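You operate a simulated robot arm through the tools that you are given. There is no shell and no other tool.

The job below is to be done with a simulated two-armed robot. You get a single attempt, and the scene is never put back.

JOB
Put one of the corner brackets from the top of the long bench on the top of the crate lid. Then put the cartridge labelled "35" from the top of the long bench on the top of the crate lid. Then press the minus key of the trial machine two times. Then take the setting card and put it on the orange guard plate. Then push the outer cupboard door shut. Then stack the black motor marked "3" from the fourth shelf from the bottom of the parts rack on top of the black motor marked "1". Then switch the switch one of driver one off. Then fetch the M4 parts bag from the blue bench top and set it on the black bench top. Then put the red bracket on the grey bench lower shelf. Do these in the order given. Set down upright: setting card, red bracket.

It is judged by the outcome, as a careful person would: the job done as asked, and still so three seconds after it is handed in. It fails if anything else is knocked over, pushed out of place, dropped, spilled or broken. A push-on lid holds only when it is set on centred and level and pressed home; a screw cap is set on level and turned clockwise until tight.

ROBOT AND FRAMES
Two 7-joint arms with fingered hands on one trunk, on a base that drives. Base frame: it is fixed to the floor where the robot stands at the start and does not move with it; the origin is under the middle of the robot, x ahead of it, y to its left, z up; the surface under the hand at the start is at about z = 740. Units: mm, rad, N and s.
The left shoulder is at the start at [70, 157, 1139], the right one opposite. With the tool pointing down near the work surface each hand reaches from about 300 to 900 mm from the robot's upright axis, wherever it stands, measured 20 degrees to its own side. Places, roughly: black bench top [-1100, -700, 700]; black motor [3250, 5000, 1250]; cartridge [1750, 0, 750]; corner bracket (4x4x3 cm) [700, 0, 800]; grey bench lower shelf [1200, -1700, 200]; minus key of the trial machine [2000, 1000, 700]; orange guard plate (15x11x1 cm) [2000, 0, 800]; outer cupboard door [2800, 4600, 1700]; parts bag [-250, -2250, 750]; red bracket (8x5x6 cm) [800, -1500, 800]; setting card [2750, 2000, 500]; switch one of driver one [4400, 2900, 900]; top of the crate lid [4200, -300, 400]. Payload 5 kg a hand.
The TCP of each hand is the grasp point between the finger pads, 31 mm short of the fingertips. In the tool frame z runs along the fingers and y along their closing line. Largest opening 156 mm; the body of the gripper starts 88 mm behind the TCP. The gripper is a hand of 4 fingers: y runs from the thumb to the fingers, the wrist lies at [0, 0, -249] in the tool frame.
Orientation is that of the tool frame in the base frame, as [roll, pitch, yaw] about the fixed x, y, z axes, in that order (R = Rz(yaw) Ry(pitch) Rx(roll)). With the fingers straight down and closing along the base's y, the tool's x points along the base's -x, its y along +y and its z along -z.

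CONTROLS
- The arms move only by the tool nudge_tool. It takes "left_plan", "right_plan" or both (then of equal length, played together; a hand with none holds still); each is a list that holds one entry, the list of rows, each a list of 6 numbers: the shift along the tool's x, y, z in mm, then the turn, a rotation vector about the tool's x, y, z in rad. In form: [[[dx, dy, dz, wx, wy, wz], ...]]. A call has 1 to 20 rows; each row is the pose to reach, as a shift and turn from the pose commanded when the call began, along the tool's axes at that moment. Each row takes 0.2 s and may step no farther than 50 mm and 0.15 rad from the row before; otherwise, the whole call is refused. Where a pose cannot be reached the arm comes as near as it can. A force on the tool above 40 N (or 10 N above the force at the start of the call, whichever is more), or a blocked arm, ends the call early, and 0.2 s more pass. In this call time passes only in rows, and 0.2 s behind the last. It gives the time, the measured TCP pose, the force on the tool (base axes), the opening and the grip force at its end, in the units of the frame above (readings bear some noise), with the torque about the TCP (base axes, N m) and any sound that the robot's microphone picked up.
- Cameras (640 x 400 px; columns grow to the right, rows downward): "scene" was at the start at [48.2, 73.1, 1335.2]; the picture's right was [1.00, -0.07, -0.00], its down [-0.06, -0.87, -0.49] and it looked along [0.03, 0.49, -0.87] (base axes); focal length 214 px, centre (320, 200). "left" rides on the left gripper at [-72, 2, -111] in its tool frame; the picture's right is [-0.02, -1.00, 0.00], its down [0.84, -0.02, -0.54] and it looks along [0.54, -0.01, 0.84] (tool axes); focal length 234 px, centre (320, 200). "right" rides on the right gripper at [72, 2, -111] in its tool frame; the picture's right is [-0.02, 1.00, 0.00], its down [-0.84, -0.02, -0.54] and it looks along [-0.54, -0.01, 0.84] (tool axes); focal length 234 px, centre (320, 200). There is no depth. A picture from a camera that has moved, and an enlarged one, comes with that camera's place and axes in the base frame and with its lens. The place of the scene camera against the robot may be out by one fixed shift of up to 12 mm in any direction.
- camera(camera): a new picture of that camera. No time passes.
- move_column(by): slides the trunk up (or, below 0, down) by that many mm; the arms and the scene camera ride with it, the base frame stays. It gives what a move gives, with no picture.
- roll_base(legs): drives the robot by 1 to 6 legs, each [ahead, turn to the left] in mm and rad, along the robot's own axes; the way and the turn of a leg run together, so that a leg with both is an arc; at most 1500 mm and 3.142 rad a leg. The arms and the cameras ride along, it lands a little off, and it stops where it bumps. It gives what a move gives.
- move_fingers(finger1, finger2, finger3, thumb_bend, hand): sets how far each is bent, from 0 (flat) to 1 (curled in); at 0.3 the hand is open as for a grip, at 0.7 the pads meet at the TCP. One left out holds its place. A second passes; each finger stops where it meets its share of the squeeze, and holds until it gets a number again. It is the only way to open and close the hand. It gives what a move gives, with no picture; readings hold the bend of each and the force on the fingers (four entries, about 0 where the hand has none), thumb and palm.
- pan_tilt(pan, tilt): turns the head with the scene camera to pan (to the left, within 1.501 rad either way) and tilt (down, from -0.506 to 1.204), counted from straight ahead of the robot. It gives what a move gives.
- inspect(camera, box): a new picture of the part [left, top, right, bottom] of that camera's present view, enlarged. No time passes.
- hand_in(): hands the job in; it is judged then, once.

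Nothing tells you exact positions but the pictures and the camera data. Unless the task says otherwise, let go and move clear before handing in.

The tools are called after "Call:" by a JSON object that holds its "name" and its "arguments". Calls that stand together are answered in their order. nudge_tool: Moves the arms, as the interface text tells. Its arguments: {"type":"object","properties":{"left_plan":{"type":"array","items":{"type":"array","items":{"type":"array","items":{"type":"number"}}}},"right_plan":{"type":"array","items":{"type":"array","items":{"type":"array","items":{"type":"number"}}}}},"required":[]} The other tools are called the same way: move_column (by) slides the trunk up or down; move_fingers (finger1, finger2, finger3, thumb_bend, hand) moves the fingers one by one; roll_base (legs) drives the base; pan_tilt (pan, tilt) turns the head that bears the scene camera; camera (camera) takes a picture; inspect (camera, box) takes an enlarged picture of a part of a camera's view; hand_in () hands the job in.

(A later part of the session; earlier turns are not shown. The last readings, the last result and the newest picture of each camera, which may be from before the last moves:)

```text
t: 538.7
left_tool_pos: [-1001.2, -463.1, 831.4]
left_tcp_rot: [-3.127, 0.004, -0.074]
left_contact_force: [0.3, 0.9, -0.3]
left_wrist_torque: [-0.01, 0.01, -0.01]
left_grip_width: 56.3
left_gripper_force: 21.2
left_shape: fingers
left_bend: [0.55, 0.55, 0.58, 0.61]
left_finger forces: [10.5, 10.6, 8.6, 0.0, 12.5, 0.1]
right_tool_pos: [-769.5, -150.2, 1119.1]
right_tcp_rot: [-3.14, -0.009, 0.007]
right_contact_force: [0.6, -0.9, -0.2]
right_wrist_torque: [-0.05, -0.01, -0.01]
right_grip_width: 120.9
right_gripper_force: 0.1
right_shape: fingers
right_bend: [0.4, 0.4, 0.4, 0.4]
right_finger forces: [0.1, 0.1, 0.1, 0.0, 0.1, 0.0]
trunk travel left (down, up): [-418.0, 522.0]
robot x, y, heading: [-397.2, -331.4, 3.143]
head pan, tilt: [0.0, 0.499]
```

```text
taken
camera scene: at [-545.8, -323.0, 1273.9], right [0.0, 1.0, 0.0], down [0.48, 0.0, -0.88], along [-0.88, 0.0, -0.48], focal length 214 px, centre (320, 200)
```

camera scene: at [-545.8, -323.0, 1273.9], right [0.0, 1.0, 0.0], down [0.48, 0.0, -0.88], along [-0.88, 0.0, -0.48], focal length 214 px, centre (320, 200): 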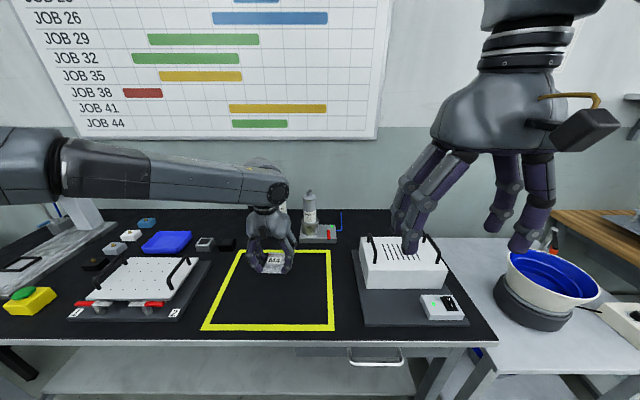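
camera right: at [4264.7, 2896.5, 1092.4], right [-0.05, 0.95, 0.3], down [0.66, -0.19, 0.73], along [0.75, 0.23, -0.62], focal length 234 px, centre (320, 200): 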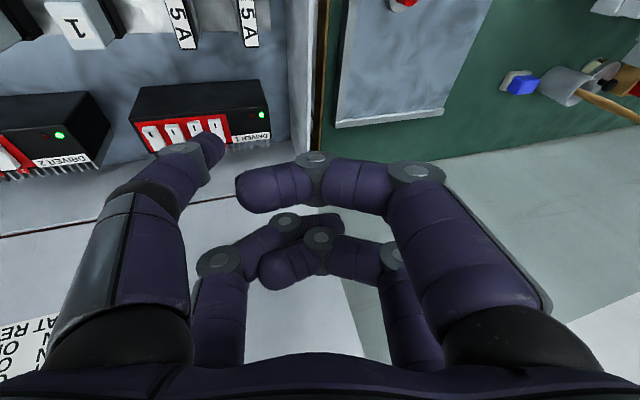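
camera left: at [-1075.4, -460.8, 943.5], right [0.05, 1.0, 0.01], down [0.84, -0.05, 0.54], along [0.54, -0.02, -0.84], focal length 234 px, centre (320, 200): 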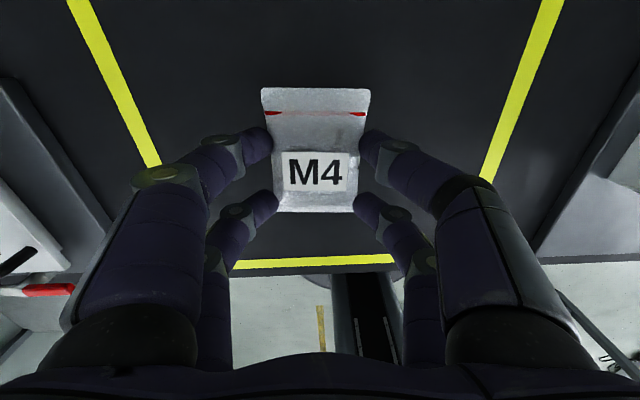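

Call:
{"name": "move_column", "arguments": {"by": -38}}

Call:
{"name": "nudge_tool", "arguments": {"left_plan": [[[0, 0, 3, 0, 0, 0], [0, 0, 6, 0, 0, 0]]]}}

```text
t: 539.5
left_tool_pos: [-1003.0, -462.9, 793.2]
left_tcp_rot: [-3.126, 0.003, -0.075]
left_contact_force: [0.7, -1.2, -0.5]
left_wrist_torque: [-0.02, 0.0, -0.01]
left_grip_width: 56.1
left_gripper_force: 21.4
left_shape: fingers
left_bend: [0.55, 0.55, 0.58, 0.61]
left_finger forces: [10.6, 10.7, 8.6, 0.0, 12.6, 0.0]
right_tool_pos: [-769.9, -149.5, 1079.5]
right_tcp_rot: [-3.14, -0.01, 0.007]
right_contact_force: [-0.2, 0.1, 0.1]
right_wrist_torque: [0.0, 0.02, 0.0]
right_grip_width: 121.1
right_gripper_force: 0.0
right_shape: fingers
right_bend: [0.4, 0.4, 0.4, 0.4]
right_finger forces: [0.0, 0.0, 0.0, 0.0, 0.0, 0.1]
trunk travel left (down, up): [-380.0, 560.0]
robot x, y, heading: [-395.8, -328.1, 3.144]
head pan, tilt: [0.0, 0.499]
```

```text
t: 540.1
left_tool_pos: [-1004.0, -461.6, 786.0]
left_tcp_rot: [-3.127, 0.004, -0.076]
left_contact_force: [1.0, -0.4, -0.2]
left_wrist_torque: [-0.01, -0.04, -0.01]
left_grip_width: 56.0
left_gripper_force: 21.1
left_shape: fingers
left_bend: [0.55, 0.55, 0.58, 0.61]
left_finger forces: [10.6, 10.6, 8.6, 0.0, 12.6, 0.0]
right_tool_pos: [-769.4, -149.3, 1080.1]
right_tcp_rot: [-3.138, -0.011, 0.006]
right_contact_force: [-0.3, -0.1, 0.1]
right_wrist_torque: [-0.02, 0.01, 0.02]
right_grip_width: 120.7
right_gripper_force: 0.1
right_shape: fingers
right_bend: [0.4, 0.4, 0.4, 0.4]
right_finger forces: [0.1, 0.0, 0.0, 0.0, 0.1, 0.0]
trunk travel left (down, up): [-380.0, 560.0]
robot x, y, heading: [-398.2, -330.1, 3.139]
head pan, tilt: [0.0, 0.499]
```

Call:
{"name": "nudge_tool", "arguments": {"left_plan": [[[0, 0, 2, 0, 0, 0], [0, 0, 4, 0, 0, 0]]]}}

Call:
{"name": "nudge_tool", "arguments": {"left_plan": [[[0, 0, 2, 0, 0, 0]]]}}

Call:
{"name": "nudge_tool", "arguments": {"left_plan": [[[0, 0, 2, 0, 0, 0]]]}}

```text
t: 540.7
left_tool_pos: [-1003.3, -462.6, 782.9]
left_tcp_rot: [-3.127, 0.003, -0.075]
left_contact_force: [-0.1, 0.0, -0.4]
left_wrist_torque: [0.0, 0.0, 0.01]
left_grip_width: 56.3
left_gripper_force: 21.4
left_shape: fingers
left_bend: [0.55, 0.55, 0.58, 0.61]
left_finger forces: [10.7, 10.6, 8.5, 0.1, 12.6, 0.0]
right_tool_pos: [-769.2, -150.1, 1081.7]
right_tcp_rot: [-3.14, -0.01, 0.006]
right_contact_force: [-0.4, 0.8, 0.2]
right_wrist_torque: [0.0, 0.0, -0.04]
right_grip_width: 120.7
right_gripper_force: 0.1
right_shape: fingers
right_bend: [0.4, 0.4, 0.4, 0.4]
right_finger forces: [0.0, 0.0, 0.1, 0.1, 0.1, 0.0]
trunk travel left (down, up): [-380.0, 560.0]
robot x, y, heading: [-397.6, -329.4, 3.138]
head pan, tilt: [0.0, 0.499]
```

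```text
t: 541.1
left_tool_pos: [-1003.9, -462.7, 781.2]
left_tcp_rot: [-3.127, 0.005, -0.077]
left_contact_force: [0.8, -0.1, 0.2]
left_wrist_torque: [-0.02, 0.05, 0.0]
left_grip_width: 56.3
left_gripper_force: 21.6
left_shape: fingers
left_bend: [0.55, 0.55, 0.58, 0.62]
left_finger forces: [10.7, 10.6, 8.5, 0.0, 12.8, 0.1]
right_tool_pos: [-770.3, -149.9, 1081.0]
right_tcp_rot: [-3.14, -0.008, 0.007]
right_contact_force: [0.5, -0.3, -0.8]
right_wrist_torque: [0.04, -0.02, -0.03]
right_grip_width: 120.7
right_gripper_force: 0.1
right_shape: fingers
right_bend: [0.4, 0.4, 0.4, 0.4]
right_finger forces: [0.0, 0.0, 0.0, 0.0, 0.0, 0.0]
trunk travel left (down, up): [-380.0, 560.0]
robot x, y, heading: [-397.0, -332.2, 3.138]
head pan, tilt: [0.0, 0.499]
```

```text
t: 541.5
left_tool_pos: [-1005.0, -463.0, 780.2]
left_tcp_rot: [-3.13, 0.006, -0.075]
left_contact_force: [3.9, 0.3, 8.8]
left_wrist_torque: [-0.25, -0.02, 0.08]
left_grip_width: 56.1
left_gripper_force: 21.6
left_shape: fingers
left_bend: [0.55, 0.55, 0.58, 0.62]
left_finger forces: [11.0, 10.7, 8.8, 0.1, 13.0, 0.0]
right_tool_pos: [-768.9, -148.3, 1081.1]
right_tcp_rot: [-3.14, -0.007, 0.006]
right_contact_force: [-0.5, -0.4, 0.8]
right_wrist_torque: [0.01, 0.02, 0.0]
right_grip_width: 121.0
right_gripper_force: 0.1
right_shape: fingers
right_bend: [0.4, 0.4, 0.4, 0.4]
right_finger forces: [0.0, 0.1, 0.0, 0.0, 0.0, 0.1]
trunk travel left (down, up): [-380.0, 560.0]
robot x, y, heading: [-396.0, -331.1, 3.141]
head pan, tilt: [0.0, 0.499]
```

Call:
{"name": "move_fingers", "arguments": {"hand": "left", "finger1": 0.54, "finger2": 0.54, "finger3": 0.55, "thumb_bend": 0.57}}

Call:
{"name": "move_fingers", "arguments": {"hand": "left", "finger1": 0.42, "finger2": 0.42, "finger3": 0.42, "thumb_bend": 0.42}}

Call:
{"name": "move_column", "arguments": {"by": 250}}

Call:
{"name": "camera", "arguments": {"camera": "left"}}

Call:
{"name": "camera", "arguments": {"camera": "scene"}}

```text
t: 542.5
left_tool_pos: [-1005.0, -463.7, 780.3]
left_tcp_rot: [-3.127, 0.005, -0.075]
left_contact_force: [-0.7, -1.9, 9.9]
left_wrist_torque: [-0.46, -0.08, 0.01]
left_grip_width: 62.1
left_gripper_force: 4.5
left_shape: fingers
left_bend: [0.54, 0.54, 0.55, 0.56]
left_finger forces: [2.8, 6.9, 0.1, 0.0, 0.1, 0.0]
right_tool_pos: [-768.6, -150.3, 1081.5]
right_tcp_rot: [-3.139, -0.009, 0.006]
right_contact_force: [0.2, 0.0, -0.3]
right_wrist_torque: [-0.02, 0.04, -0.02]
right_grip_width: 121.2
right_gripper_force: 0.1
right_shape: fingers
right_bend: [0.4, 0.4, 0.4, 0.4]
right_finger forces: [0.0, 0.0, 0.0, 0.1, 0.0, 0.1]
trunk travel left (down, up): [-380.0, 560.0]
robot x, y, heading: [-400.5, -328.5, 3.139]
head pan, tilt: [0.0, 0.499]
```

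```text
t: 543.5
left_tool_pos: [-1004.5, -462.5, 778.5]
left_tcp_rot: [-3.128, 0.002, -0.076]
left_contact_force: [-0.2, 0.2, -0.9]
left_wrist_torque: [0.0, 0.02, 0.0]
left_grip_width: 112.5
left_gripper_force: 0.0
left_shape: fingers
left_bend: [0.42, 0.42, 0.42, 0.42]
left_finger forces: [0.0, 0.0, 0.0, 0.0, 0.0, 0.1]
right_tool_pos: [-769.3, -150.7, 1080.4]
right_tcp_rot: [-3.14, -0.011, 0.007]
right_contact_force: [0.2, -0.3, -0.4]
right_wrist_torque: [0.0, 0.01, 0.0]
right_grip_width: 120.8
right_gripper_force: 0.0
right_shape: fingers
right_bend: [0.4, 0.4, 0.4, 0.4]
right_finger forces: [0.1, 0.0, 0.0, 0.0, 0.0, 0.0]
trunk travel left (down, up): [-380.0, 560.0]
robot x, y, heading: [-400.5, -331.3, 3.143]
head pan, tilt: [0.0, 0.499]
```

```text
t: 546.1
left_tool_pos: [-1005.0, -463.4, 1027.7]
left_tcp_rot: [-3.128, 0.003, -0.074]
left_contact_force: [1.0, 0.4, 0.3]
left_wrist_torque: [0.01, -0.02, -0.03]
left_grip_width: 112.5
left_gripper_force: 0.0
left_shape: fingers
left_bend: [0.42, 0.42, 0.42, 0.42]
left_finger forces: [0.0, 0.1, 0.0, 0.0, 0.0, 0.1]
right_tool_pos: [-769.9, -149.1, 1331.5]
right_tcp_rot: [-3.139, -0.011, 0.008]
right_contact_force: [-0.9, 0.8, 0.3]
right_wrist_torque: [0.0, 0.01, 0.02]
right_grip_width: 121.0
right_gripper_force: 0.1
right_shape: fingers
right_bend: [0.4, 0.4, 0.4, 0.4]
right_finger forces: [0.1, 0.1, 0.1, 0.1, 0.0, 0.0]
trunk travel left (down, up): [-630.0, 310.0]
robot x, y, heading: [-397.5, -331.1, 3.142]
head pan, tilt: [0.0, 0.499]
```

```text
taken
camera left: at [-1076.9, -461.1, 1141.0], right [0.05, 1.0, 0.01], down [0.84, -0.05, 0.54], along [0.54, -0.02, -0.84], focal length 234 px, centre (320, 200)
```

left: 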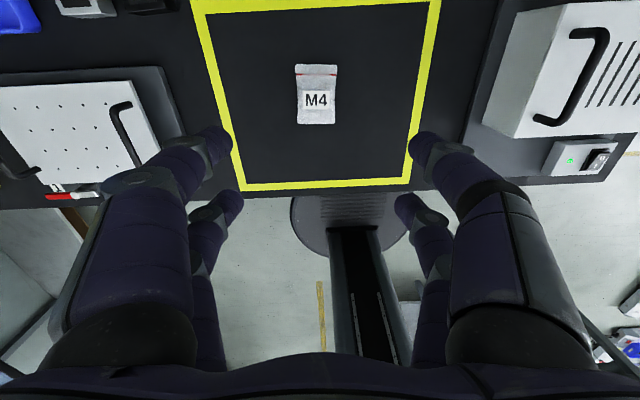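

```text
taken
camera scene: at [-546.0, -322.9, 1485.8], right [0.0, 1.0, 0.0], down [0.48, 0.0, -0.88], along [-0.88, 0.0, -0.48], focal length 214 px, centre (320, 200)
```

scene: 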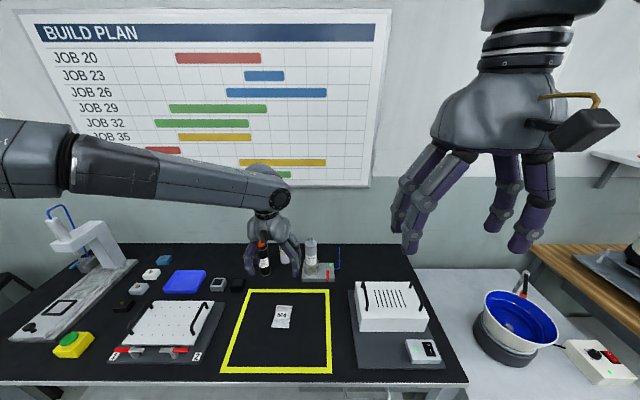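

The M4 bag lies on the black bench. Last item: the red bracket on the grey bench. I tuck the arms and drive there.

Call:
{"name": "nudge_tool", "arguments": {"left_plan": [[[45, 0, -10, 0, 0, 0], [90, 0, -20, 0, 0, 0], [135, 0, -30, 0, 0, 0], [180, 10, -40, 0, 0, 0]]], "right_plan": [[[0, 0, 40, 0, 0, 0], [0, 0, 80, 0, 0, 0], [0, 0, 120, 0, 0, 0], [0, 0, 150, 0, 0, 0]]]}}

Call:
{"name": "roll_base", "arguments": {"legs": [[0, 2.59], [1200, 0], [0, -1.02]]}}

Call:
{"name": "pan_tilt", "arguments": {"pan": 0, "tilt": 0.8}}

Call:
{"name": "camera", "arguments": {"camera": "scene"}}

```text
t: 547.1
left_tool_pos: [-823.0, -486.0, 1069.4]
left_tcp_rot: [-3.126, 0.006, -0.077]
left_contact_force: [0.0, -1.5, 0.1]
left_wrist_torque: [0.02, 0.06, 0.01]
left_grip_width: 112.4
left_gripper_force: 0.0
left_shape: fingers
left_bend: [0.42, 0.42, 0.42, 0.42]
left_finger forces: [0.0, 0.0, 0.1, 0.0, 0.0, 0.0]
right_tool_pos: [-764.2, -157.5, 1188.3]
right_tcp_rot: [-3.124, -0.007, 0.024]
right_contact_force: [1.5, -0.5, 0.2]
right_wrist_torque: [0.04, 0.05, -0.03]
right_grip_width: 121.0
right_gripper_force: 0.0
right_shape: fingers
right_bend: [0.4, 0.4, 0.4, 0.4]
right_finger forces: [0.0, 0.0, 0.1, 0.0, 0.1, 0.0]
right hand out of reach, approached as far as the arm can: row 4
trunk travel left (down, up): [-630.0, 310.0]
robot x, y, heading: [-395.6, -330.4, 3.139]
head pan, tilt: [0.0, 0.499]
```

```text
t: 562.0
left_tool_pos: [828.7, -1288.9, 1067.2]
left_tcp_rot: [-3.127, 0.005, 1.561]
left_contact_force: [0.8, -0.4, -0.1]
left_wrist_torque: [-0.01, -0.04, -0.04]
left_grip_width: 112.5
left_gripper_force: 0.1
left_shape: fingers
left_bend: [0.42, 0.42, 0.42, 0.42]
left_finger forces: [0.0, 0.1, 0.1, 0.0, 0.0, 0.1]
right_tool_pos: [496.7, -1251.8, 1187.2]
right_tcp_rot: [-3.125, -0.011, 1.66]
right_contact_force: [0.1, 0.3, -0.7]
right_wrist_torque: [-0.02, 0.0, -0.02]
right_grip_width: 120.9
right_gripper_force: 0.0
right_shape: fingers
right_bend: [0.4, 0.4, 0.4, 0.4]
right_finger forces: [0.0, 0.1, 0.0, 0.0, 0.0, 0.1]
trunk travel left (down, up): [-630.0, 310.0]
robot x, y, heading: [646.6, -868.9, -1.508]
head pan, tilt: [0.0, 0.499]
```

```text
t: 562.8
left_tool_pos: [828.0, -1289.4, 1068.1]
left_tcp_rot: [-3.129, 0.003, 1.561]
left_contact_force: [-0.2, 0.2, 1.3]
left_wrist_torque: [0.0, 0.0, 0.02]
left_grip_width: 112.4
left_gripper_force: 0.0
left_shape: fingers
left_bend: [0.42, 0.42, 0.42, 0.42]
left_finger forces: [0.0, 0.1, 0.1, 0.0, 0.0, 0.0]
right_tool_pos: [496.9, -1252.6, 1187.6]
right_tcp_rot: [-3.125, -0.011, 1.658]
right_contact_force: [1.1, 0.0, 0.7]
right_wrist_torque: [0.01, 0.02, 0.0]
right_grip_width: 120.8
right_gripper_force: 0.0
right_shape: fingers
right_bend: [0.4, 0.4, 0.4, 0.4]
right_finger forces: [0.0, 0.0, 0.1, 0.0, 0.0, 0.0]
trunk travel left (down, up): [-630.0, 310.0]
robot x, y, heading: [646.9, -870.6, -1.508]
head pan, tilt: [0.0, 0.799]
```

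```text
taken
camera scene: at [647.9, -995.9, 1460.0], right [-1.0, -0.06, 0.0], down [-0.05, 0.71, -0.7], along [0.04, -0.7, -0.72], focal length 214 px, centre (320, 200)
```

scene: 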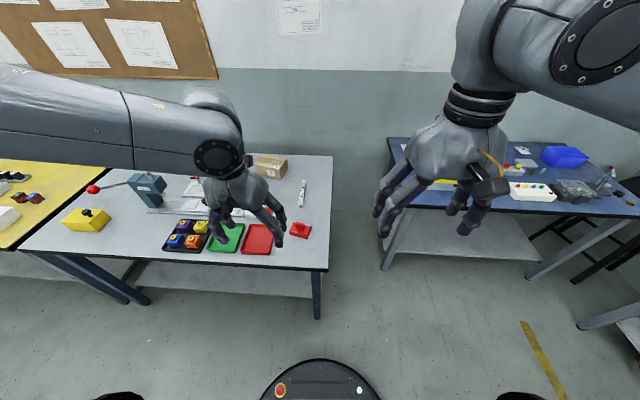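

Call:
{"name": "inspect", "arguments": {"camera": "scene", "box": [130, 150, 340, 320]}}

Call:
{"name": "inspect", "arguments": {"camera": "scene", "box": [280, 210, 328, 250]}}

```text
2.35 times, centred on (235, 235) of scene
camera zoom: at [647.9, -995.9, 1460.0], right [-1.0, -0.06, 0.0], down [-0.05, 0.71, -0.7], along [0.04, -0.7, -0.72], focal length 505 px, centre (520, 118)
```

zoom: 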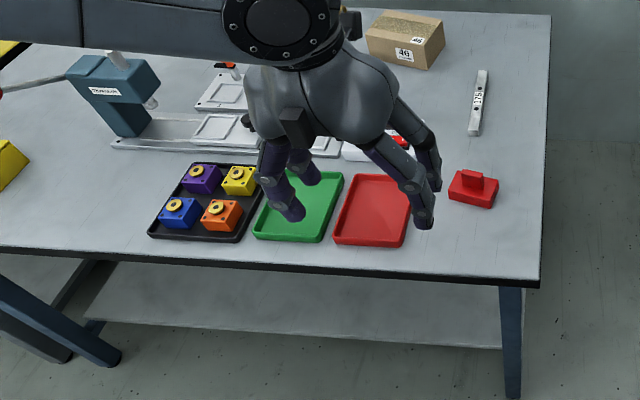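

```text
10.00 times, centred on (304, 230) of scene
camera zoom: at [647.9, -995.9, 1460.0], right [-1.0, -0.06, 0.0], down [-0.05, 0.71, -0.7], along [0.04, -0.7, -0.72], focal length 2145 px, centre (480, -100)
```

zoom: 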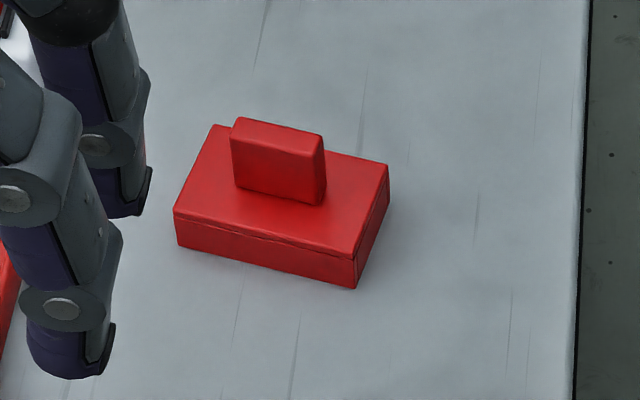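

The red bracket (block with a tab) sits at about (754, -1499). I lower the trunk and bring the left hand over it, turned to close along its long side.

Call:
{"name": "move_column", "arguments": {"by": -105}}

Call:
{"name": "nudge_tool", "arguments": {"left_plan": [[[-40, -14, 0, 0, 0, 0.05], [-80, -28, 0, 0, 0, 0.1], [-120, -42, 10, 0, 0, 0.15], [-160, -56, 25, 0, 0, 0.197], [-200, -70, 45, 0, 0, 0.197], [-210, -72, 60, 0, 0, 0.197]]]}}

Call:
{"name": "camera", "arguments": {"camera": "left"}}

```text
t: 564.1
left_tool_pos: [828.5, -1289.1, 962.2]
left_tcp_rot: [-3.129, 0.004, 1.56]
left_contact_force: [-0.1, -0.2, 0.7]
left_wrist_torque: [-0.02, 0.0, 0.02]
left_grip_width: 112.6
left_gripper_force: 0.1
left_shape: fingers
left_bend: [0.42, 0.42, 0.42, 0.42]
left_finger forces: [0.0, 0.0, 0.1, 0.0, 0.0, 0.1]
right_tool_pos: [495.3, -1252.0, 1081.8]
right_tcp_rot: [-3.124, -0.01, 1.658]
right_contact_force: [0.4, 0.2, 0.4]
right_wrist_torque: [0.01, -0.01, 0.0]
right_grip_width: 120.8
right_gripper_force: 0.1
right_shape: fingers
right_bend: [0.4, 0.4, 0.4, 0.4]
right_finger forces: [0.1, 0.0, 0.0, 0.0, 0.0, 0.1]
trunk travel left (down, up): [-525.0, 415.0]
robot x, y, heading: [645.8, -872.2, -1.51]
head pan, tilt: [0.0, 0.799]
```

```text
t: 565.5
left_tool_pos: [755.2, -1495.2, 905.3]
left_tcp_rot: [-3.125, 0.009, 1.364]
left_contact_force: [0.5, 0.7, -0.1]
left_wrist_torque: [0.0, 0.06, -0.02]
left_grip_width: 112.6
left_gripper_force: 0.0
left_shape: fingers
left_bend: [0.42, 0.42, 0.42, 0.42]
left_finger forces: [0.0, 0.1, 0.0, 0.0, 0.0, 0.1]
right_tool_pos: [496.7, -1251.2, 1082.1]
right_tcp_rot: [-3.125, -0.009, 1.659]
right_contact_force: [-0.3, 0.3, 0.3]
right_wrist_torque: [0.02, 0.01, 0.02]
right_grip_width: 120.8
right_gripper_force: 0.1
right_shape: fingers
right_bend: [0.4, 0.4, 0.4, 0.4]
right_finger forces: [0.0, 0.1, 0.1, 0.1, 0.1, 0.0]
trunk travel left (down, up): [-525.0, 415.0]
robot x, y, heading: [646.5, -871.8, -1.509]
head pan, tilt: [0.0, 0.799]
```

```text
taken
camera left: at [743.8, -1565.8, 1018.1], right [-0.98, 0.18, 0.02], down [0.16, 0.83, 0.54], along [0.09, 0.53, -0.84], focal length 234 px, centre (320, 200)
```

left: 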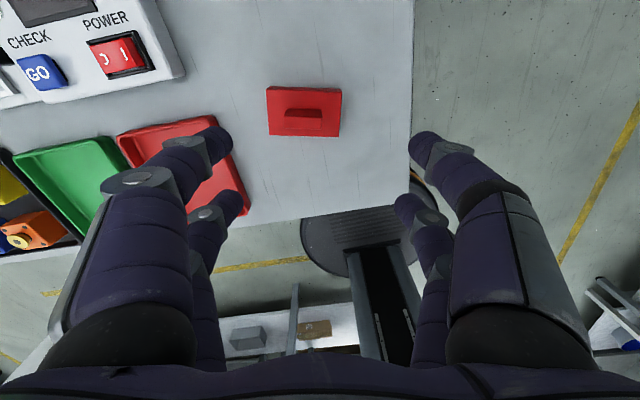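

Call:
{"name": "move_fingers", "arguments": {"hand": "left", "finger1": 0.45, "finger2": 0.45, "finger3": 0.45, "thumb_bend": 0.45}}

Call:
{"name": "nudge_tool", "arguments": {"left_plan": [[[-9, 9, 20, 0, 0, 0], [-18, 17.6, 50, 0, 0.009, 0]]]}}

Call:
{"name": "camera", "arguments": {"camera": "left"}}

```text
t: 566.5
left_tool_pos: [755.7, -1494.6, 905.5]
left_tcp_rot: [-3.128, 0.01, 1.363]
left_contact_force: [-0.2, 0.1, -0.1]
left_wrist_torque: [0.03, 0.0, -0.03]
left_grip_width: 101.8
left_gripper_force: 0.1
left_shape: fingers
left_bend: [0.45, 0.45, 0.45, 0.45]
left_finger forces: [0.0, 0.0, 0.0, 0.0, 0.0, 0.0]
right_tool_pos: [495.9, -1251.8, 1082.2]
right_tcp_rot: [-3.124, -0.011, 1.658]
right_contact_force: [0.1, 0.1, -0.1]
right_wrist_torque: [-0.04, 0.02, -0.01]
right_grip_width: 121.1
right_gripper_force: 0.1
right_shape: fingers
right_bend: [0.4, 0.4, 0.4, 0.4]
right_finger forces: [0.0, 0.1, 0.0, 0.0, 0.0, 0.0]
trunk travel left (down, up): [-525.0, 415.0]
robot x, y, heading: [646.1, -869.3, -1.508]
head pan, tilt: [0.0, 0.799]
```

```text
t: 567.1
left_tool_pos: [781.5, -1501.1, 862.8]
left_tcp_rot: [-3.128, 0.0, 1.364]
left_contact_force: [-0.2, -1.2, 0.4]
left_wrist_torque: [0.0, 0.01, -0.03]
left_grip_width: 101.6
left_gripper_force: 0.0
left_shape: fingers
left_bend: [0.45, 0.45, 0.45, 0.45]
left_finger forces: [0.0, 0.1, 0.0, 0.1, 0.1, 0.0]
left hand out of reach, approached as far as the arm can: row 1, 2
right_tool_pos: [495.2, -1252.2, 1082.0]
right_tcp_rot: [-3.124, -0.011, 1.659]
right_contact_force: [0.0, 0.9, 0.2]
right_wrist_torque: [0.02, 0.02, -0.01]
right_grip_width: 120.9
right_gripper_force: 0.1
right_shape: fingers
right_bend: [0.4, 0.4, 0.4, 0.4]
right_finger forces: [0.0, 0.1, 0.1, 0.0, 0.1, 0.0]
trunk travel left (down, up): [-525.0, 415.0]
robot x, y, heading: [643.9, -872.8, -1.509]
head pan, tilt: [0.0, 0.799]
```

```text
taken
camera left: at [769.3, -1573.7, 974.7], right [-0.98, 0.18, 0.01], down [0.16, 0.82, 0.55], along [0.09, 0.54, -0.84], focal length 234 px, centre (320, 200)
```

left: 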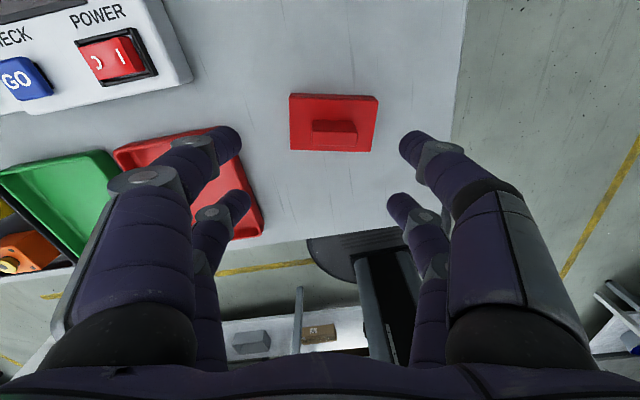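

Call:
{"name": "nudge_tool", "arguments": {"left_plan": [[[-10, -5, -15, 0, 0, 0], [-19, -10.7, -25, 0, 0, 0]]]}}

Call:
{"name": "camera", "arguments": {"camera": "scene"}}

Call:
{"name": "camera", "arguments": {"camera": "left"}}

```text
t: 567.8
left_tool_pos: [778.6, -1509.2, 891.1]
left_tcp_rot: [-3.128, 0.0, 1.364]
left_contact_force: [0.8, 0.6, -1.9]
left_wrist_torque: [0.01, -0.01, 0.0]
left_grip_width: 101.5
left_gripper_force: 0.0
left_shape: fingers
left_bend: [0.45, 0.45, 0.45, 0.45]
left_finger forces: [0.1, 0.0, 0.0, 0.0, 0.0, 0.1]
left hand out of reach, approached as far as the arm can: row 1, 2
right_tool_pos: [496.5, -1251.2, 1082.6]
right_tcp_rot: [-3.125, -0.011, 1.66]
right_contact_force: [0.4, 0.0, -0.1]
right_wrist_torque: [-0.02, 0.01, 0.01]
right_grip_width: 121.1
right_gripper_force: 0.0
right_shape: fingers
right_bend: [0.4, 0.4, 0.4, 0.4]
right_finger forces: [0.1, 0.0, 0.0, 0.0, 0.0, 0.0]
trunk travel left (down, up): [-525.0, 415.0]
robot x, y, heading: [646.3, -874.7, -1.508]
head pan, tilt: [0.0, 0.799]
```

```text
taken
camera scene: at [647.9, -995.8, 1354.9], right [-1.0, -0.06, 0.0], down [-0.05, 0.72, -0.7], along [0.04, -0.7, -0.72], focal length 214 px, centre (320, 200)
```

scene: 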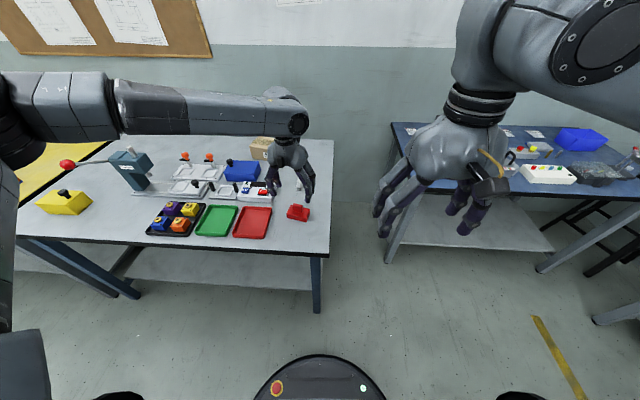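

```text
taken
camera left: at [765.3, -1581.2, 1003.3], right [-0.98, 0.18, 0.01], down [0.16, 0.82, 0.55], along [0.09, 0.54, -0.84], focal length 234 px, centre (320, 200)
```

left: 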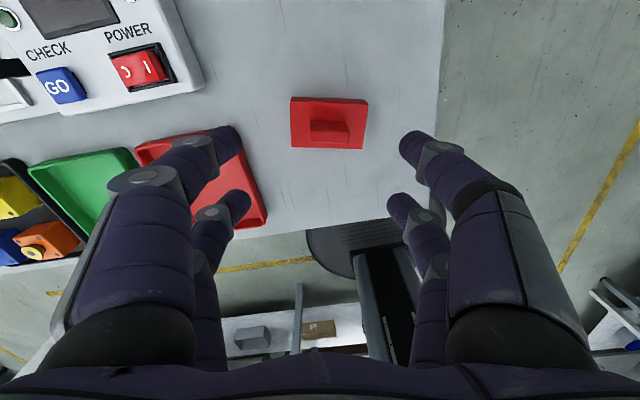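

The left elbow has drifted far outward. I retract that arm to re-settle it.

Call:
{"name": "nudge_tool", "arguments": {"left_plan": [[[20, 0, -40, 0, 0, 0], [60, 0, -60, 0, 0, 0], [105, 0, -70, 0, 0, -0.05], [150, 0, -70, 0, 0, -0.1], [195, 0, -70, 0, 0, -0.15], [230, 10, -70, 0, 0, -0.197]]]}}

Call:
{"name": "camera", "arguments": {"camera": "scene"}}

```text
t: 569.1
left_tool_pos: [835.0, -1284.8, 962.0]
left_tcp_rot: [-3.126, -0.003, 1.562]
left_contact_force: [-0.3, 0.4, 1.0]
left_wrist_torque: [0.0, -0.01, 0.0]
left_grip_width: 101.4
left_gripper_force: 0.0
left_shape: fingers
left_bend: [0.45, 0.45, 0.45, 0.45]
left_finger forces: [0.0, 0.1, 0.1, 0.0, 0.0, 0.0]
right_tool_pos: [496.7, -1250.7, 1082.2]
right_tcp_rot: [-3.122, -0.009, 1.66]
right_contact_force: [0.4, 0.2, 0.1]
right_wrist_torque: [-0.04, 0.03, -0.01]
right_grip_width: 120.8
right_gripper_force: 0.0
right_shape: fingers
right_bend: [0.4, 0.4, 0.4, 0.4]
right_finger forces: [0.0, 0.1, 0.0, 0.0, 0.1, 0.0]
trunk travel left (down, up): [-525.0, 415.0]
robot x, y, heading: [648.0, -876.6, -1.504]
head pan, tilt: [0.0, 0.799]
```

```text
taken
camera scene: at [649.0, -994.2, 1355.1], right [-1.0, -0.06, 0.0], down [-0.05, 0.71, -0.7], along [0.04, -0.7, -0.72], focal length 214 px, centre (320, 200)
```

scene: 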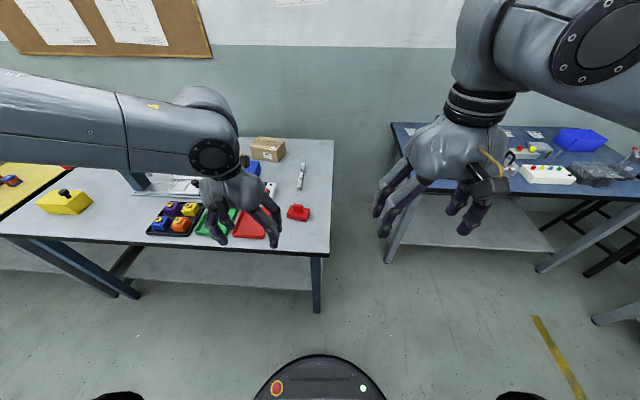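

Call:
{"name": "roll_base", "arguments": {"legs": [[150, 0]]}}

Call:
{"name": "camera", "arguments": {"camera": "left"}}

```text
t: 570.5
left_tool_pos: [844.0, -1440.7, 961.3]
left_tcp_rot: [-3.13, -0.005, 1.559]
left_contact_force: [0.2, 0.2, 0.7]
left_wrist_torque: [0.05, -0.03, 0.03]
left_grip_width: 101.5
left_gripper_force: 0.1
left_shape: fingers
left_bend: [0.45, 0.45, 0.45, 0.45]
left_finger forces: [0.0, 0.0, 0.0, 0.0, 0.0, 0.0]
right_tool_pos: [506.2, -1405.3, 1082.8]
right_tcp_rot: [-3.125, -0.009, 1.661]
right_contact_force: [-1.0, 0.4, -1.3]
right_wrist_torque: [0.02, -0.01, 0.02]
right_grip_width: 120.8
right_gripper_force: 0.1
right_shape: fingers
right_bend: [0.4, 0.4, 0.4, 0.4]
right_finger forces: [0.1, 0.0, 0.0, 0.0, 0.0, 0.0]
trunk travel left (down, up): [-525.0, 415.0]
robot x, y, heading: [653.7, -1027.6, -1.51]
head pan, tilt: [0.0, 0.799]
```

```text
taken
camera left: at [846.0, -1513.0, 1073.4], right [-1.0, -0.01, 0.01], down [0.0, 0.84, 0.55], along [-0.02, 0.55, -0.84], focal length 234 px, centre (320, 200)
```

left: 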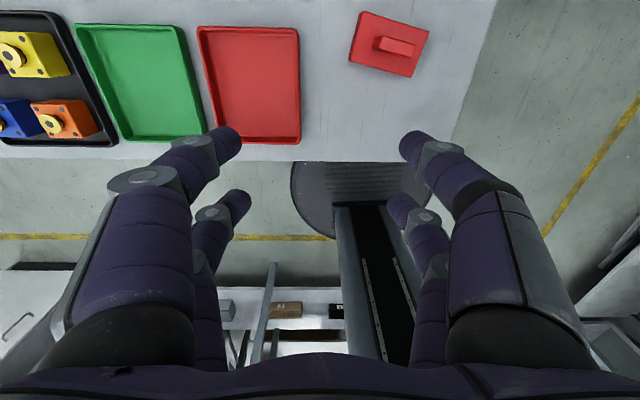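

Call:
{"name": "nudge_tool", "arguments": {"left_plan": [[[-20, -18, 0, 0, 0, 0.05], [-40, -36, 0, 0, 0, 0.1], [-58, -54, 10, 0, 0, 0.16], [-77, -71, 30, 0, 0, 0.21], [-77, -71, 70, 0, 0, 0.21]]]}}

Call:
{"name": "camera", "arguments": {"camera": "left"}}

```text
t: 571.7
left_tool_pos: [770.3, -1516.3, 893.0]
left_tcp_rot: [-3.126, -0.002, 1.35]
left_contact_force: [0.0, 0.2, -1.0]
left_wrist_torque: [0.0, 0.04, 0.03]
left_grip_width: 101.8
left_gripper_force: 0.0
left_shape: fingers
left_bend: [0.45, 0.45, 0.45, 0.45]
left_finger forces: [0.1, 0.1, 0.1, 0.0, 0.0, 0.1]
right_tool_pos: [506.3, -1405.2, 1082.4]
right_tcp_rot: [-3.124, -0.01, 1.659]
right_contact_force: [1.0, -0.4, -0.3]
right_wrist_torque: [-0.02, 0.04, 0.0]
right_grip_width: 120.8
right_gripper_force: 0.1
right_shape: fingers
right_bend: [0.4, 0.4, 0.4, 0.4]
right_finger forces: [0.1, 0.0, 0.1, 0.0, 0.0, 0.1]
trunk travel left (down, up): [-525.0, 415.0]
robot x, y, heading: [654.8, -1027.0, -1.508]
head pan, tilt: [0.0, 0.799]
```

```text
taken
camera left: at [758.2, -1588.0, 1004.5], right [-0.98, 0.2, 0.01], down [0.17, 0.82, 0.55], along [0.1, 0.54, -0.84], focal length 234 px, centre (320, 200)
```

left: 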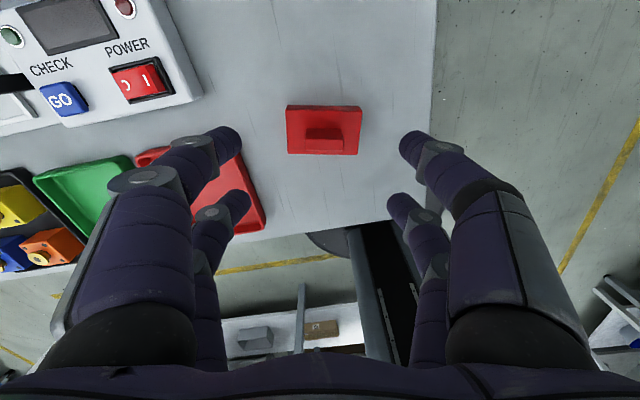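

Call:
{"name": "nudge_tool", "arguments": {"left_plan": [[[-4, -3, 30, 0, 0, 0], [-4, -3, 60, 0, 0, 0], [-4, -3, 85, 0, 0, 0]]]}}

Call:
{"name": "camera", "arguments": {"camera": "left"}}

```text
t: 572.5
left_tool_pos: [766.8, -1518.0, 808.6]
left_tcp_rot: [-3.13, -0.004, 1.349]
left_contact_force: [0.1, 0.9, 0.4]
left_wrist_torque: [0.0, -0.02, 0.03]
left_grip_width: 101.5
left_gripper_force: 0.0
left_shape: fingers
left_bend: [0.45, 0.45, 0.45, 0.45]
left_finger forces: [0.0, 0.0, 0.0, 0.0, 0.0, 0.0]
right_tool_pos: [505.4, -1404.5, 1082.4]
right_tcp_rot: [-3.124, -0.01, 1.66]
right_contact_force: [-0.7, -0.1, 0.4]
right_wrist_torque: [0.01, -0.01, -0.02]
right_grip_width: 120.7
right_gripper_force: 0.0
right_shape: fingers
right_bend: [0.4, 0.4, 0.4, 0.4]
right_finger forces: [0.0, 0.0, 0.1, 0.1, 0.1, 0.0]
trunk travel left (down, up): [-525.0, 415.0]
robot x, y, heading: [655.3, -1023.9, -1.508]
head pan, tilt: [0.0, 0.799]
```

```text
taken
camera left: at [754.0, -1589.8, 920.3], right [-0.98, 0.2, 0.01], down [0.17, 0.82, 0.55], along [0.1, 0.54, -0.84], focal length 234 px, centre (320, 200)
```

left: 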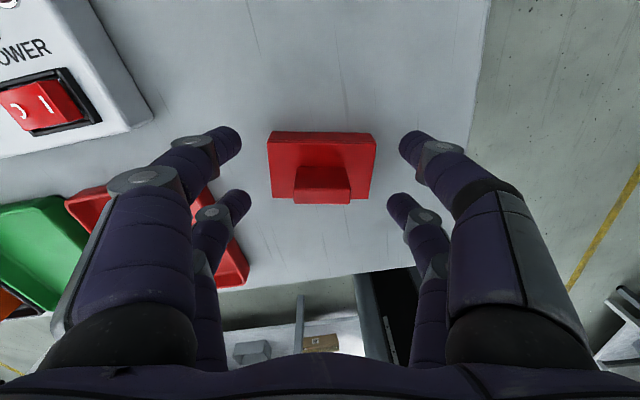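

Call:
{"name": "nudge_tool", "arguments": {"left_plan": [[[0, 0, 12, 0, 0, 0], [0, 0, 20, 0, 0, 0], [0, 0, 24, 0, 0, 0]]]}}

Call:
{"name": "move_fingers", "arguments": {"hand": "left", "finger1": 0.52, "finger2": 0.52, "finger3": 0.52, "thumb_bend": 0.52}}

Call:
{"name": "camera", "arguments": {"camera": "left"}}

```text
t: 573.3
left_tool_pos: [767.4, -1516.5, 783.1]
left_tcp_rot: [-3.13, -0.002, 1.35]
left_contact_force: [-0.6, -0.4, 0.8]
left_wrist_torque: [0.01, -0.01, -0.01]
left_grip_width: 101.6
left_gripper_force: 0.1
left_shape: fingers
left_bend: [0.45, 0.45, 0.45, 0.45]
left_finger forces: [0.0, 0.1, 0.0, 0.0, 0.0, 0.0]
right_tool_pos: [506.1, -1405.2, 1082.0]
right_tcp_rot: [-3.125, -0.01, 1.66]
right_contact_force: [-0.1, -0.5, 0.4]
right_wrist_torque: [-0.04, 0.0, -0.01]
right_grip_width: 120.8
right_gripper_force: 0.1
right_shape: fingers
right_bend: [0.4, 0.4, 0.4, 0.4]
right_finger forces: [0.0, 0.1, 0.0, 0.0, 0.1, 0.0]
trunk travel left (down, up): [-525.0, 415.0]
robot x, y, heading: [657.5, -1023.1, -1.511]
head pan, tilt: [0.0, 0.799]
```

```text
t: 574.3
left_tool_pos: [767.1, -1516.2, 783.4]
left_tcp_rot: [-3.128, -0.002, 1.349]
left_contact_force: [-0.5, -0.8, -0.9]
left_wrist_torque: [0.02, 0.01, -0.02]
left_grip_width: 76.6
left_gripper_force: 2.1
left_shape: fingers
left_bend: [0.51, 0.51, 0.51, 0.52]
left_finger forces: [0.8, 1.2, 1.1, 0.0, 0.9, 0.0]
right_tool_pos: [505.2, -1403.9, 1082.0]
right_tcp_rot: [-3.124, -0.01, 1.661]
right_contact_force: [-0.5, -0.2, 0.2]
right_wrist_torque: [0.02, 0.02, 0.0]
right_grip_width: 121.0
right_gripper_force: 0.0
right_shape: fingers
right_bend: [0.4, 0.4, 0.4, 0.4]
right_finger forces: [0.0, 0.1, 0.1, 0.1, 0.0, 0.0]
trunk travel left (down, up): [-525.0, 415.0]
robot x, y, heading: [656.6, -1028.3, -1.507]
head pan, tilt: [0.0, 0.799]
```

```text
taken
camera left: at [754.2, -1588.8, 895.4], right [-0.98, 0.2, 0.01], down [0.17, 0.82, 0.55], along [0.1, 0.54, -0.84], focal length 234 px, centre (320, 200)
```

left: 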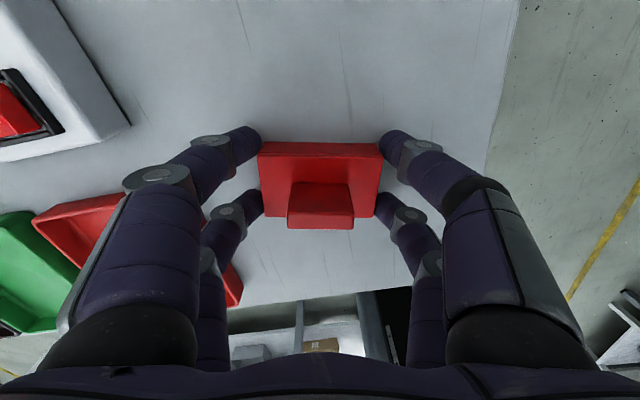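

Already in even contact on all four fingers. I tighten and lift.

Call:
{"name": "move_fingers", "arguments": {"hand": "left", "finger1": 0.62, "finger2": 0.62, "finger3": 0.62, "thumb_bend": 0.62}}

Call:
{"name": "nudge_tool", "arguments": {"left_plan": [[[0, 0, -10, 0, 0, 0], [0, 0, -30, 0, 0, 0], [0, 0, -60, 0, 0, 0], [0, 0, -100, 0, 0, 0]]]}}

Call:
{"name": "camera", "arguments": {"camera": "left"}}

```text
t: 575.3
left_tool_pos: [767.6, -1517.5, 784.7]
left_tcp_rot: [-3.129, -0.005, 1.35]
left_contact_force: [-0.2, -0.1, 0.0]
left_wrist_torque: [0.0, -0.01, 0.0]
left_grip_width: 63.6
left_gripper_force: 19.4
left_shape: fingers
left_bend: [0.54, 0.5, 0.53, 0.57]
left_finger forces: [9.1, 10.9, 8.0, 0.0, 10.3, 0.0]
right_tool_pos: [505.1, -1404.7, 1082.6]
right_tcp_rot: [-3.124, -0.011, 1.659]
right_contact_force: [-0.6, -1.3, -0.1]
right_wrist_torque: [0.0, -0.03, 0.0]
right_grip_width: 120.9
right_gripper_force: 0.1
right_shape: fingers
right_bend: [0.4, 0.4, 0.4, 0.4]
right_finger forces: [0.0, 0.0, 0.0, 0.0, 0.0, 0.0]
trunk travel left (down, up): [-525.0, 415.0]
robot x, y, heading: [653.5, -1026.7, -1.506]
head pan, tilt: [0.0, 0.799]
```

```text
t: 576.3
left_tool_pos: [767.6, -1516.8, 883.9]
left_tcp_rot: [-3.13, -0.004, 1.348]
left_contact_force: [-0.1, -0.4, -0.5]
left_wrist_torque: [-0.03, 0.02, 0.0]
left_grip_width: 63.6
left_gripper_force: 19.1
left_shape: fingers
left_bend: [0.54, 0.5, 0.53, 0.57]
left_finger forces: [9.4, 10.9, 7.9, 0.1, 10.1, 0.1]
right_tool_pos: [504.8, -1403.1, 1083.4]
right_tcp_rot: [-3.125, -0.009, 1.66]
right_contact_force: [0.6, -0.6, -0.5]
right_wrist_torque: [-0.04, -0.03, -0.02]
right_grip_width: 121.1
right_gripper_force: 0.1
right_shape: fingers
right_bend: [0.4, 0.4, 0.4, 0.4]
right_finger forces: [0.1, 0.1, 0.0, 0.0, 0.0, 0.0]
trunk travel left (down, up): [-525.0, 415.0]
robot x, y, heading: [654.2, -1024.1, -1.511]
head pan, tilt: [0.0, 0.799]
```

```text
taken
camera left: at [753.3, -1588.5, 995.7], right [-0.98, 0.2, 0.01], down [0.17, 0.82, 0.55], along [0.1, 0.54, -0.84], focal length 234 px, centre (320, 200)
```

left: 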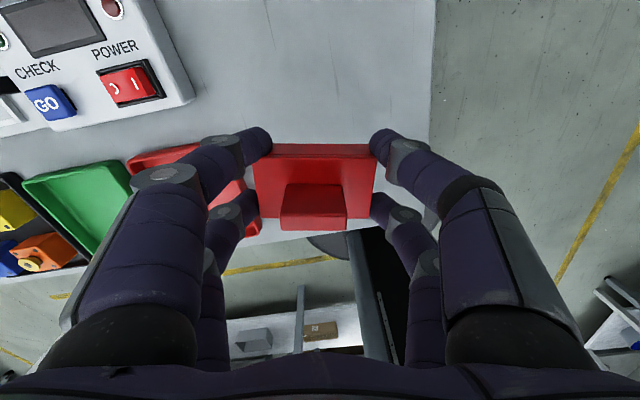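

The bracket is held level. I back off, move the right arm out to the side, and lower the trunk fully to get under the bench.

Call:
{"name": "nudge_tool", "arguments": {"left_plan": [[[0, 0, -30, 0, 0, 0], [0, 0, -50, 0, 0, 0]]]}}

Call:
{"name": "roll_base", "arguments": {"legs": [[-350, 0]]}}

Call:
{"name": "nudge_tool", "arguments": {"right_plan": [[[15, -45, 0, 0, 0, 0], [30, -90, 0, 0, 0, 0], [45, -135, 0, 0, 0, 0], [60, -180, 0, 0, 0, 0], [75, -225, 0, 0, 0, 0], [90, -265, 0, 0, 0, 0]]]}}

```text
t: 576.9
left_tool_pos: [767.2, -1517.3, 931.1]
left_tcp_rot: [-3.13, -0.004, 1.349]
left_contact_force: [0.2, -0.8, -1.5]
left_wrist_torque: [0.03, 0.02, 0.03]
left_grip_width: 63.7
left_gripper_force: 19.2
left_shape: fingers
left_bend: [0.54, 0.5, 0.53, 0.57]
left_finger forces: [9.4, 10.9, 7.8, 0.0, 10.3, 0.0]
right_tool_pos: [504.7, -1402.9, 1082.8]
right_tcp_rot: [-3.124, -0.01, 1.66]
right_contact_force: [-0.4, -0.1, 0.6]
right_wrist_torque: [0.0, -0.01, -0.01]
right_grip_width: 120.9
right_gripper_force: 0.2
right_shape: fingers
right_bend: [0.4, 0.4, 0.4, 0.4]
right_finger forces: [0.0, 0.0, 0.0, 0.0, 0.0, 0.1]
trunk travel left (down, up): [-525.0, 415.0]
robot x, y, heading: [659.0, -1022.8, -1.509]
head pan, tilt: [0.0, 0.799]
```

```text
t: 579.1
left_tool_pos: [747.6, -1181.3, 931.7]
left_tcp_rot: [-3.13, -0.002, 1.357]
left_contact_force: [-0.4, 0.3, 0.1]
left_wrist_torque: [-0.01, 0.0, 0.0]
left_grip_width: 63.6
left_gripper_force: 19.4
left_shape: fingers
left_bend: [0.54, 0.5, 0.53, 0.57]
left_finger forces: [9.6, 10.8, 7.8, 0.0, 10.2, 0.0]
right_tool_pos: [485.4, -1069.8, 1081.8]
right_tcp_rot: [-3.126, -0.009, 1.665]
right_contact_force: [0.1, 0.6, 0.8]
right_wrist_torque: [-0.02, -0.03, 0.0]
right_grip_width: 121.0
right_gripper_force: 0.0
right_shape: fingers
right_bend: [0.4, 0.4, 0.4, 0.4]
right_finger forces: [0.1, 0.1, 0.0, 0.0, 0.0, 0.0]
trunk travel left (down, up): [-525.0, 415.0]
robot x, y, heading: [634.3, -686.9, -1.502]
head pan, tilt: [0.0, 0.799]
```

```text
t: 580.5
left_tool_pos: [745.8, -1181.4, 931.4]
left_tcp_rot: [-3.131, 0.0, 1.356]
left_contact_force: [-0.7, -0.6, -0.7]
left_wrist_torque: [0.05, -0.05, -0.01]
left_grip_width: 63.5
left_gripper_force: 18.7
left_shape: fingers
left_bend: [0.54, 0.5, 0.53, 0.57]
left_finger forces: [9.5, 11.0, 7.9, 0.0, 10.3, 0.0]
right_tool_pos: [357.0, -1060.3, 1093.1]
right_tcp_rot: [-3.128, -0.035, 1.666]
right_contact_force: [0.4, 0.9, 8.7]
right_wrist_torque: [-0.29, -0.02, 0.01]
right_grip_width: 121.1
right_gripper_force: 0.0
right_shape: fingers
right_bend: [0.4, 0.4, 0.4, 0.4]
right_finger forces: [0.1, 0.1, 0.0, 0.1, 0.0, 0.0]
right hand out of reach, approached as far as the arm can: row 1, 2, 3, 4, 5, 6
trunk travel left (down, up): [-525.0, 415.0]
robot x, y, heading: [638.1, -688.9, -1.503]
head pan, tilt: [0.0, 0.799]
```

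Call:
{"name": "pan_tilt", "arguments": {"pan": -0.9, "tilt": 0.5}}

Call:
{"name": "camera", "arguments": {"camera": "scene"}}

```text
t: 581.8
left_tool_pos: [747.6, -1181.4, 931.3]
left_tcp_rot: [-3.129, -0.002, 1.357]
left_contact_force: [0.3, -0.4, -0.7]
left_wrist_torque: [0.03, 0.01, 0.02]
left_grip_width: 63.3
left_gripper_force: 18.9
left_shape: fingers
left_bend: [0.54, 0.5, 0.53, 0.57]
left_finger forces: [9.5, 11.0, 7.9, 0.0, 10.2, 0.0]
right_tool_pos: [357.9, -1059.0, 1090.0]
right_tcp_rot: [-3.127, -0.047, 1.666]
right_contact_force: [0.2, 0.0, -0.7]
right_wrist_torque: [-0.04, 0.0, -0.03]
right_grip_width: 121.2
right_gripper_force: 0.0
right_shape: fingers
right_bend: [0.4, 0.4, 0.4, 0.4]
right_finger forces: [0.1, 0.0, 0.1, 0.0, 0.1, 0.0]
trunk travel left (down, up): [-525.0, 415.0]
robot x, y, heading: [632.1, -689.5, -1.506]
head pan, tilt: [-0.901, 0.499]
```

```text
taken
camera scene: at [563.4, -793.1, 1380.9], right [-0.67, 0.74, 0.0], down [0.35, 0.32, -0.88], along [-0.65, -0.59, -0.48], focal length 214 px, centre (320, 200)
```

scene: 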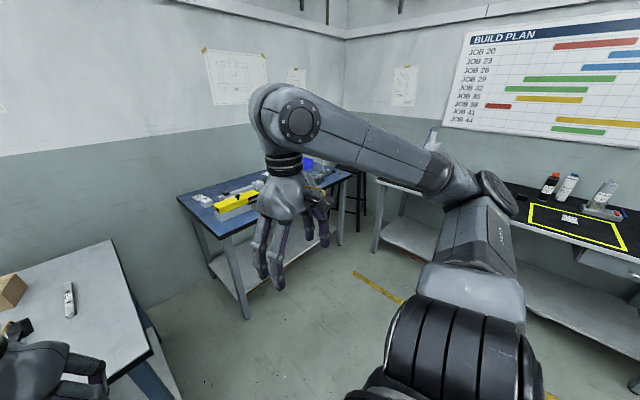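

Call:
{"name": "move_column", "arguments": {"by": -500}}

Call:
{"name": "pan_tilt", "arguments": {"pan": 0.3, "tilt": 0.4}}

Call:
{"name": "camera", "arguments": {"camera": "scene"}}

Call:
{"name": "camera", "arguments": {"camera": "right"}}

```text
refused: -500 is not a number from -400 to 400
```

```text
t: 583.1
left_tool_pos: [747.8, -1180.0, 931.3]
left_tcp_rot: [-3.128, -0.004, 1.356]
left_contact_force: [-0.7, 0.0, -0.7]
left_wrist_torque: [0.0, 0.02, 0.05]
left_grip_width: 63.3
left_gripper_force: 19.4
left_shape: fingers
left_bend: [0.54, 0.5, 0.53, 0.57]
left_finger forces: [9.4, 10.9, 7.8, 0.0, 10.2, 0.0]
right_tool_pos: [357.8, -1061.1, 1089.8]
right_tcp_rot: [-3.125, -0.047, 1.665]
right_contact_force: [-0.2, -0.5, 0.4]
right_wrist_torque: [0.02, 0.01, 0.04]
right_grip_width: 121.1
right_gripper_force: 0.1
right_shape: fingers
right_bend: [0.4, 0.4, 0.4, 0.4]
right_finger forces: [0.0, 0.0, 0.1, 0.0, 0.0, 0.0]
trunk travel left (down, up): [-525.0, 415.0]
robot x, y, heading: [632.8, -690.8, -1.5]
head pan, tilt: [0.3, 0.4]
```

```text
taken
camera scene: at [663.8, -818.2, 1390.0], right [-0.93, -0.36, 0.0], down [-0.14, 0.36, -0.92], along [0.33, -0.86, -0.39], focal length 214 px, centre (320, 200)
```

scene: 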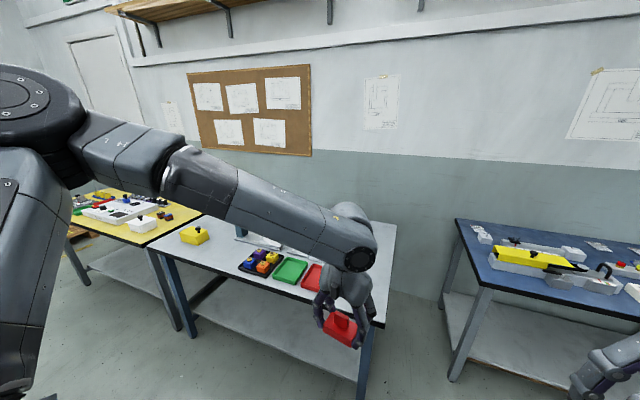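

```text
taken
camera right: at [355.0, -993.7, 1205.3], right [1.0, 0.07, -0.02], down [0.07, -0.86, 0.5], along [0.02, -0.5, -0.86], focal length 234 px, centre (320, 200)
```

right: 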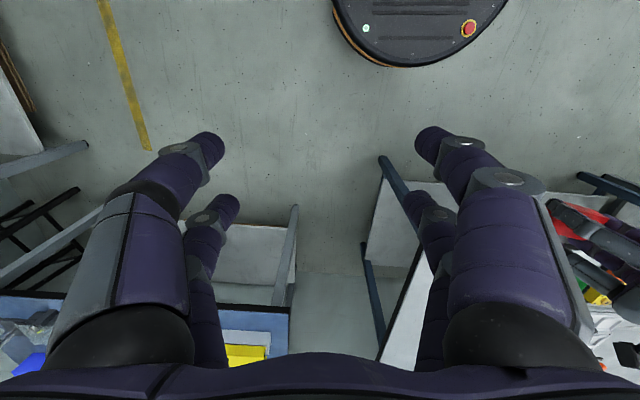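

Call:
{"name": "move_column", "arguments": {"by": -400}}

Call:
{"name": "camera", "arguments": {"camera": "scene"}}

```text
t: 587.0
left_tool_pos: [747.2, -1181.3, 530.1]
left_tcp_rot: [-3.129, -0.004, 1.356]
left_contact_force: [0.1, -0.3, -1.6]
left_wrist_torque: [-0.02, 0.01, 0.04]
left_grip_width: 63.5
left_gripper_force: 19.2
left_shape: fingers
left_bend: [0.54, 0.5, 0.53, 0.57]
left_finger forces: [9.5, 10.9, 7.9, 0.1, 10.1, 0.1]
right_tool_pos: [358.6, -1061.5, 700.1]
right_tcp_rot: [-3.127, -0.014, 1.664]
right_contact_force: [0.1, -0.1, -0.2]
right_wrist_torque: [-0.01, -0.05, 0.02]
right_grip_width: 121.0
right_gripper_force: 0.0
right_shape: fingers
right_bend: [0.4, 0.4, 0.4, 0.4]
right_finger forces: [0.0, 0.0, 0.0, 0.1, 0.0, 0.0]
trunk travel left (down, up): [-125.0, 815.0]
robot x, y, heading: [634.3, -688.2, -1.502]
head pan, tilt: [0.3, 0.4]
```

```text
taken
camera scene: at [664.0, -818.0, 990.1], right [-0.93, -0.36, 0.0], down [-0.14, 0.36, -0.92], along [0.33, -0.86, -0.39], focal length 214 px, centre (320, 200)
```

scene: 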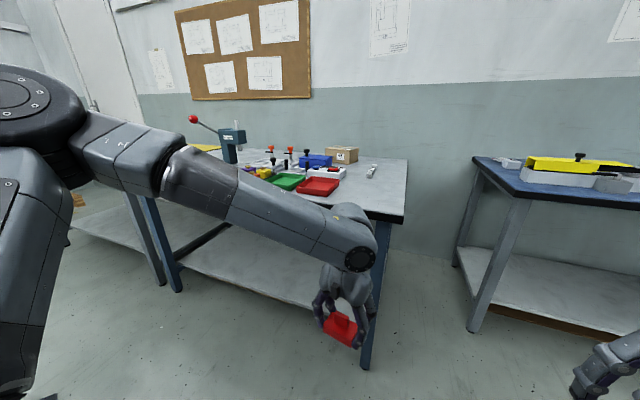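

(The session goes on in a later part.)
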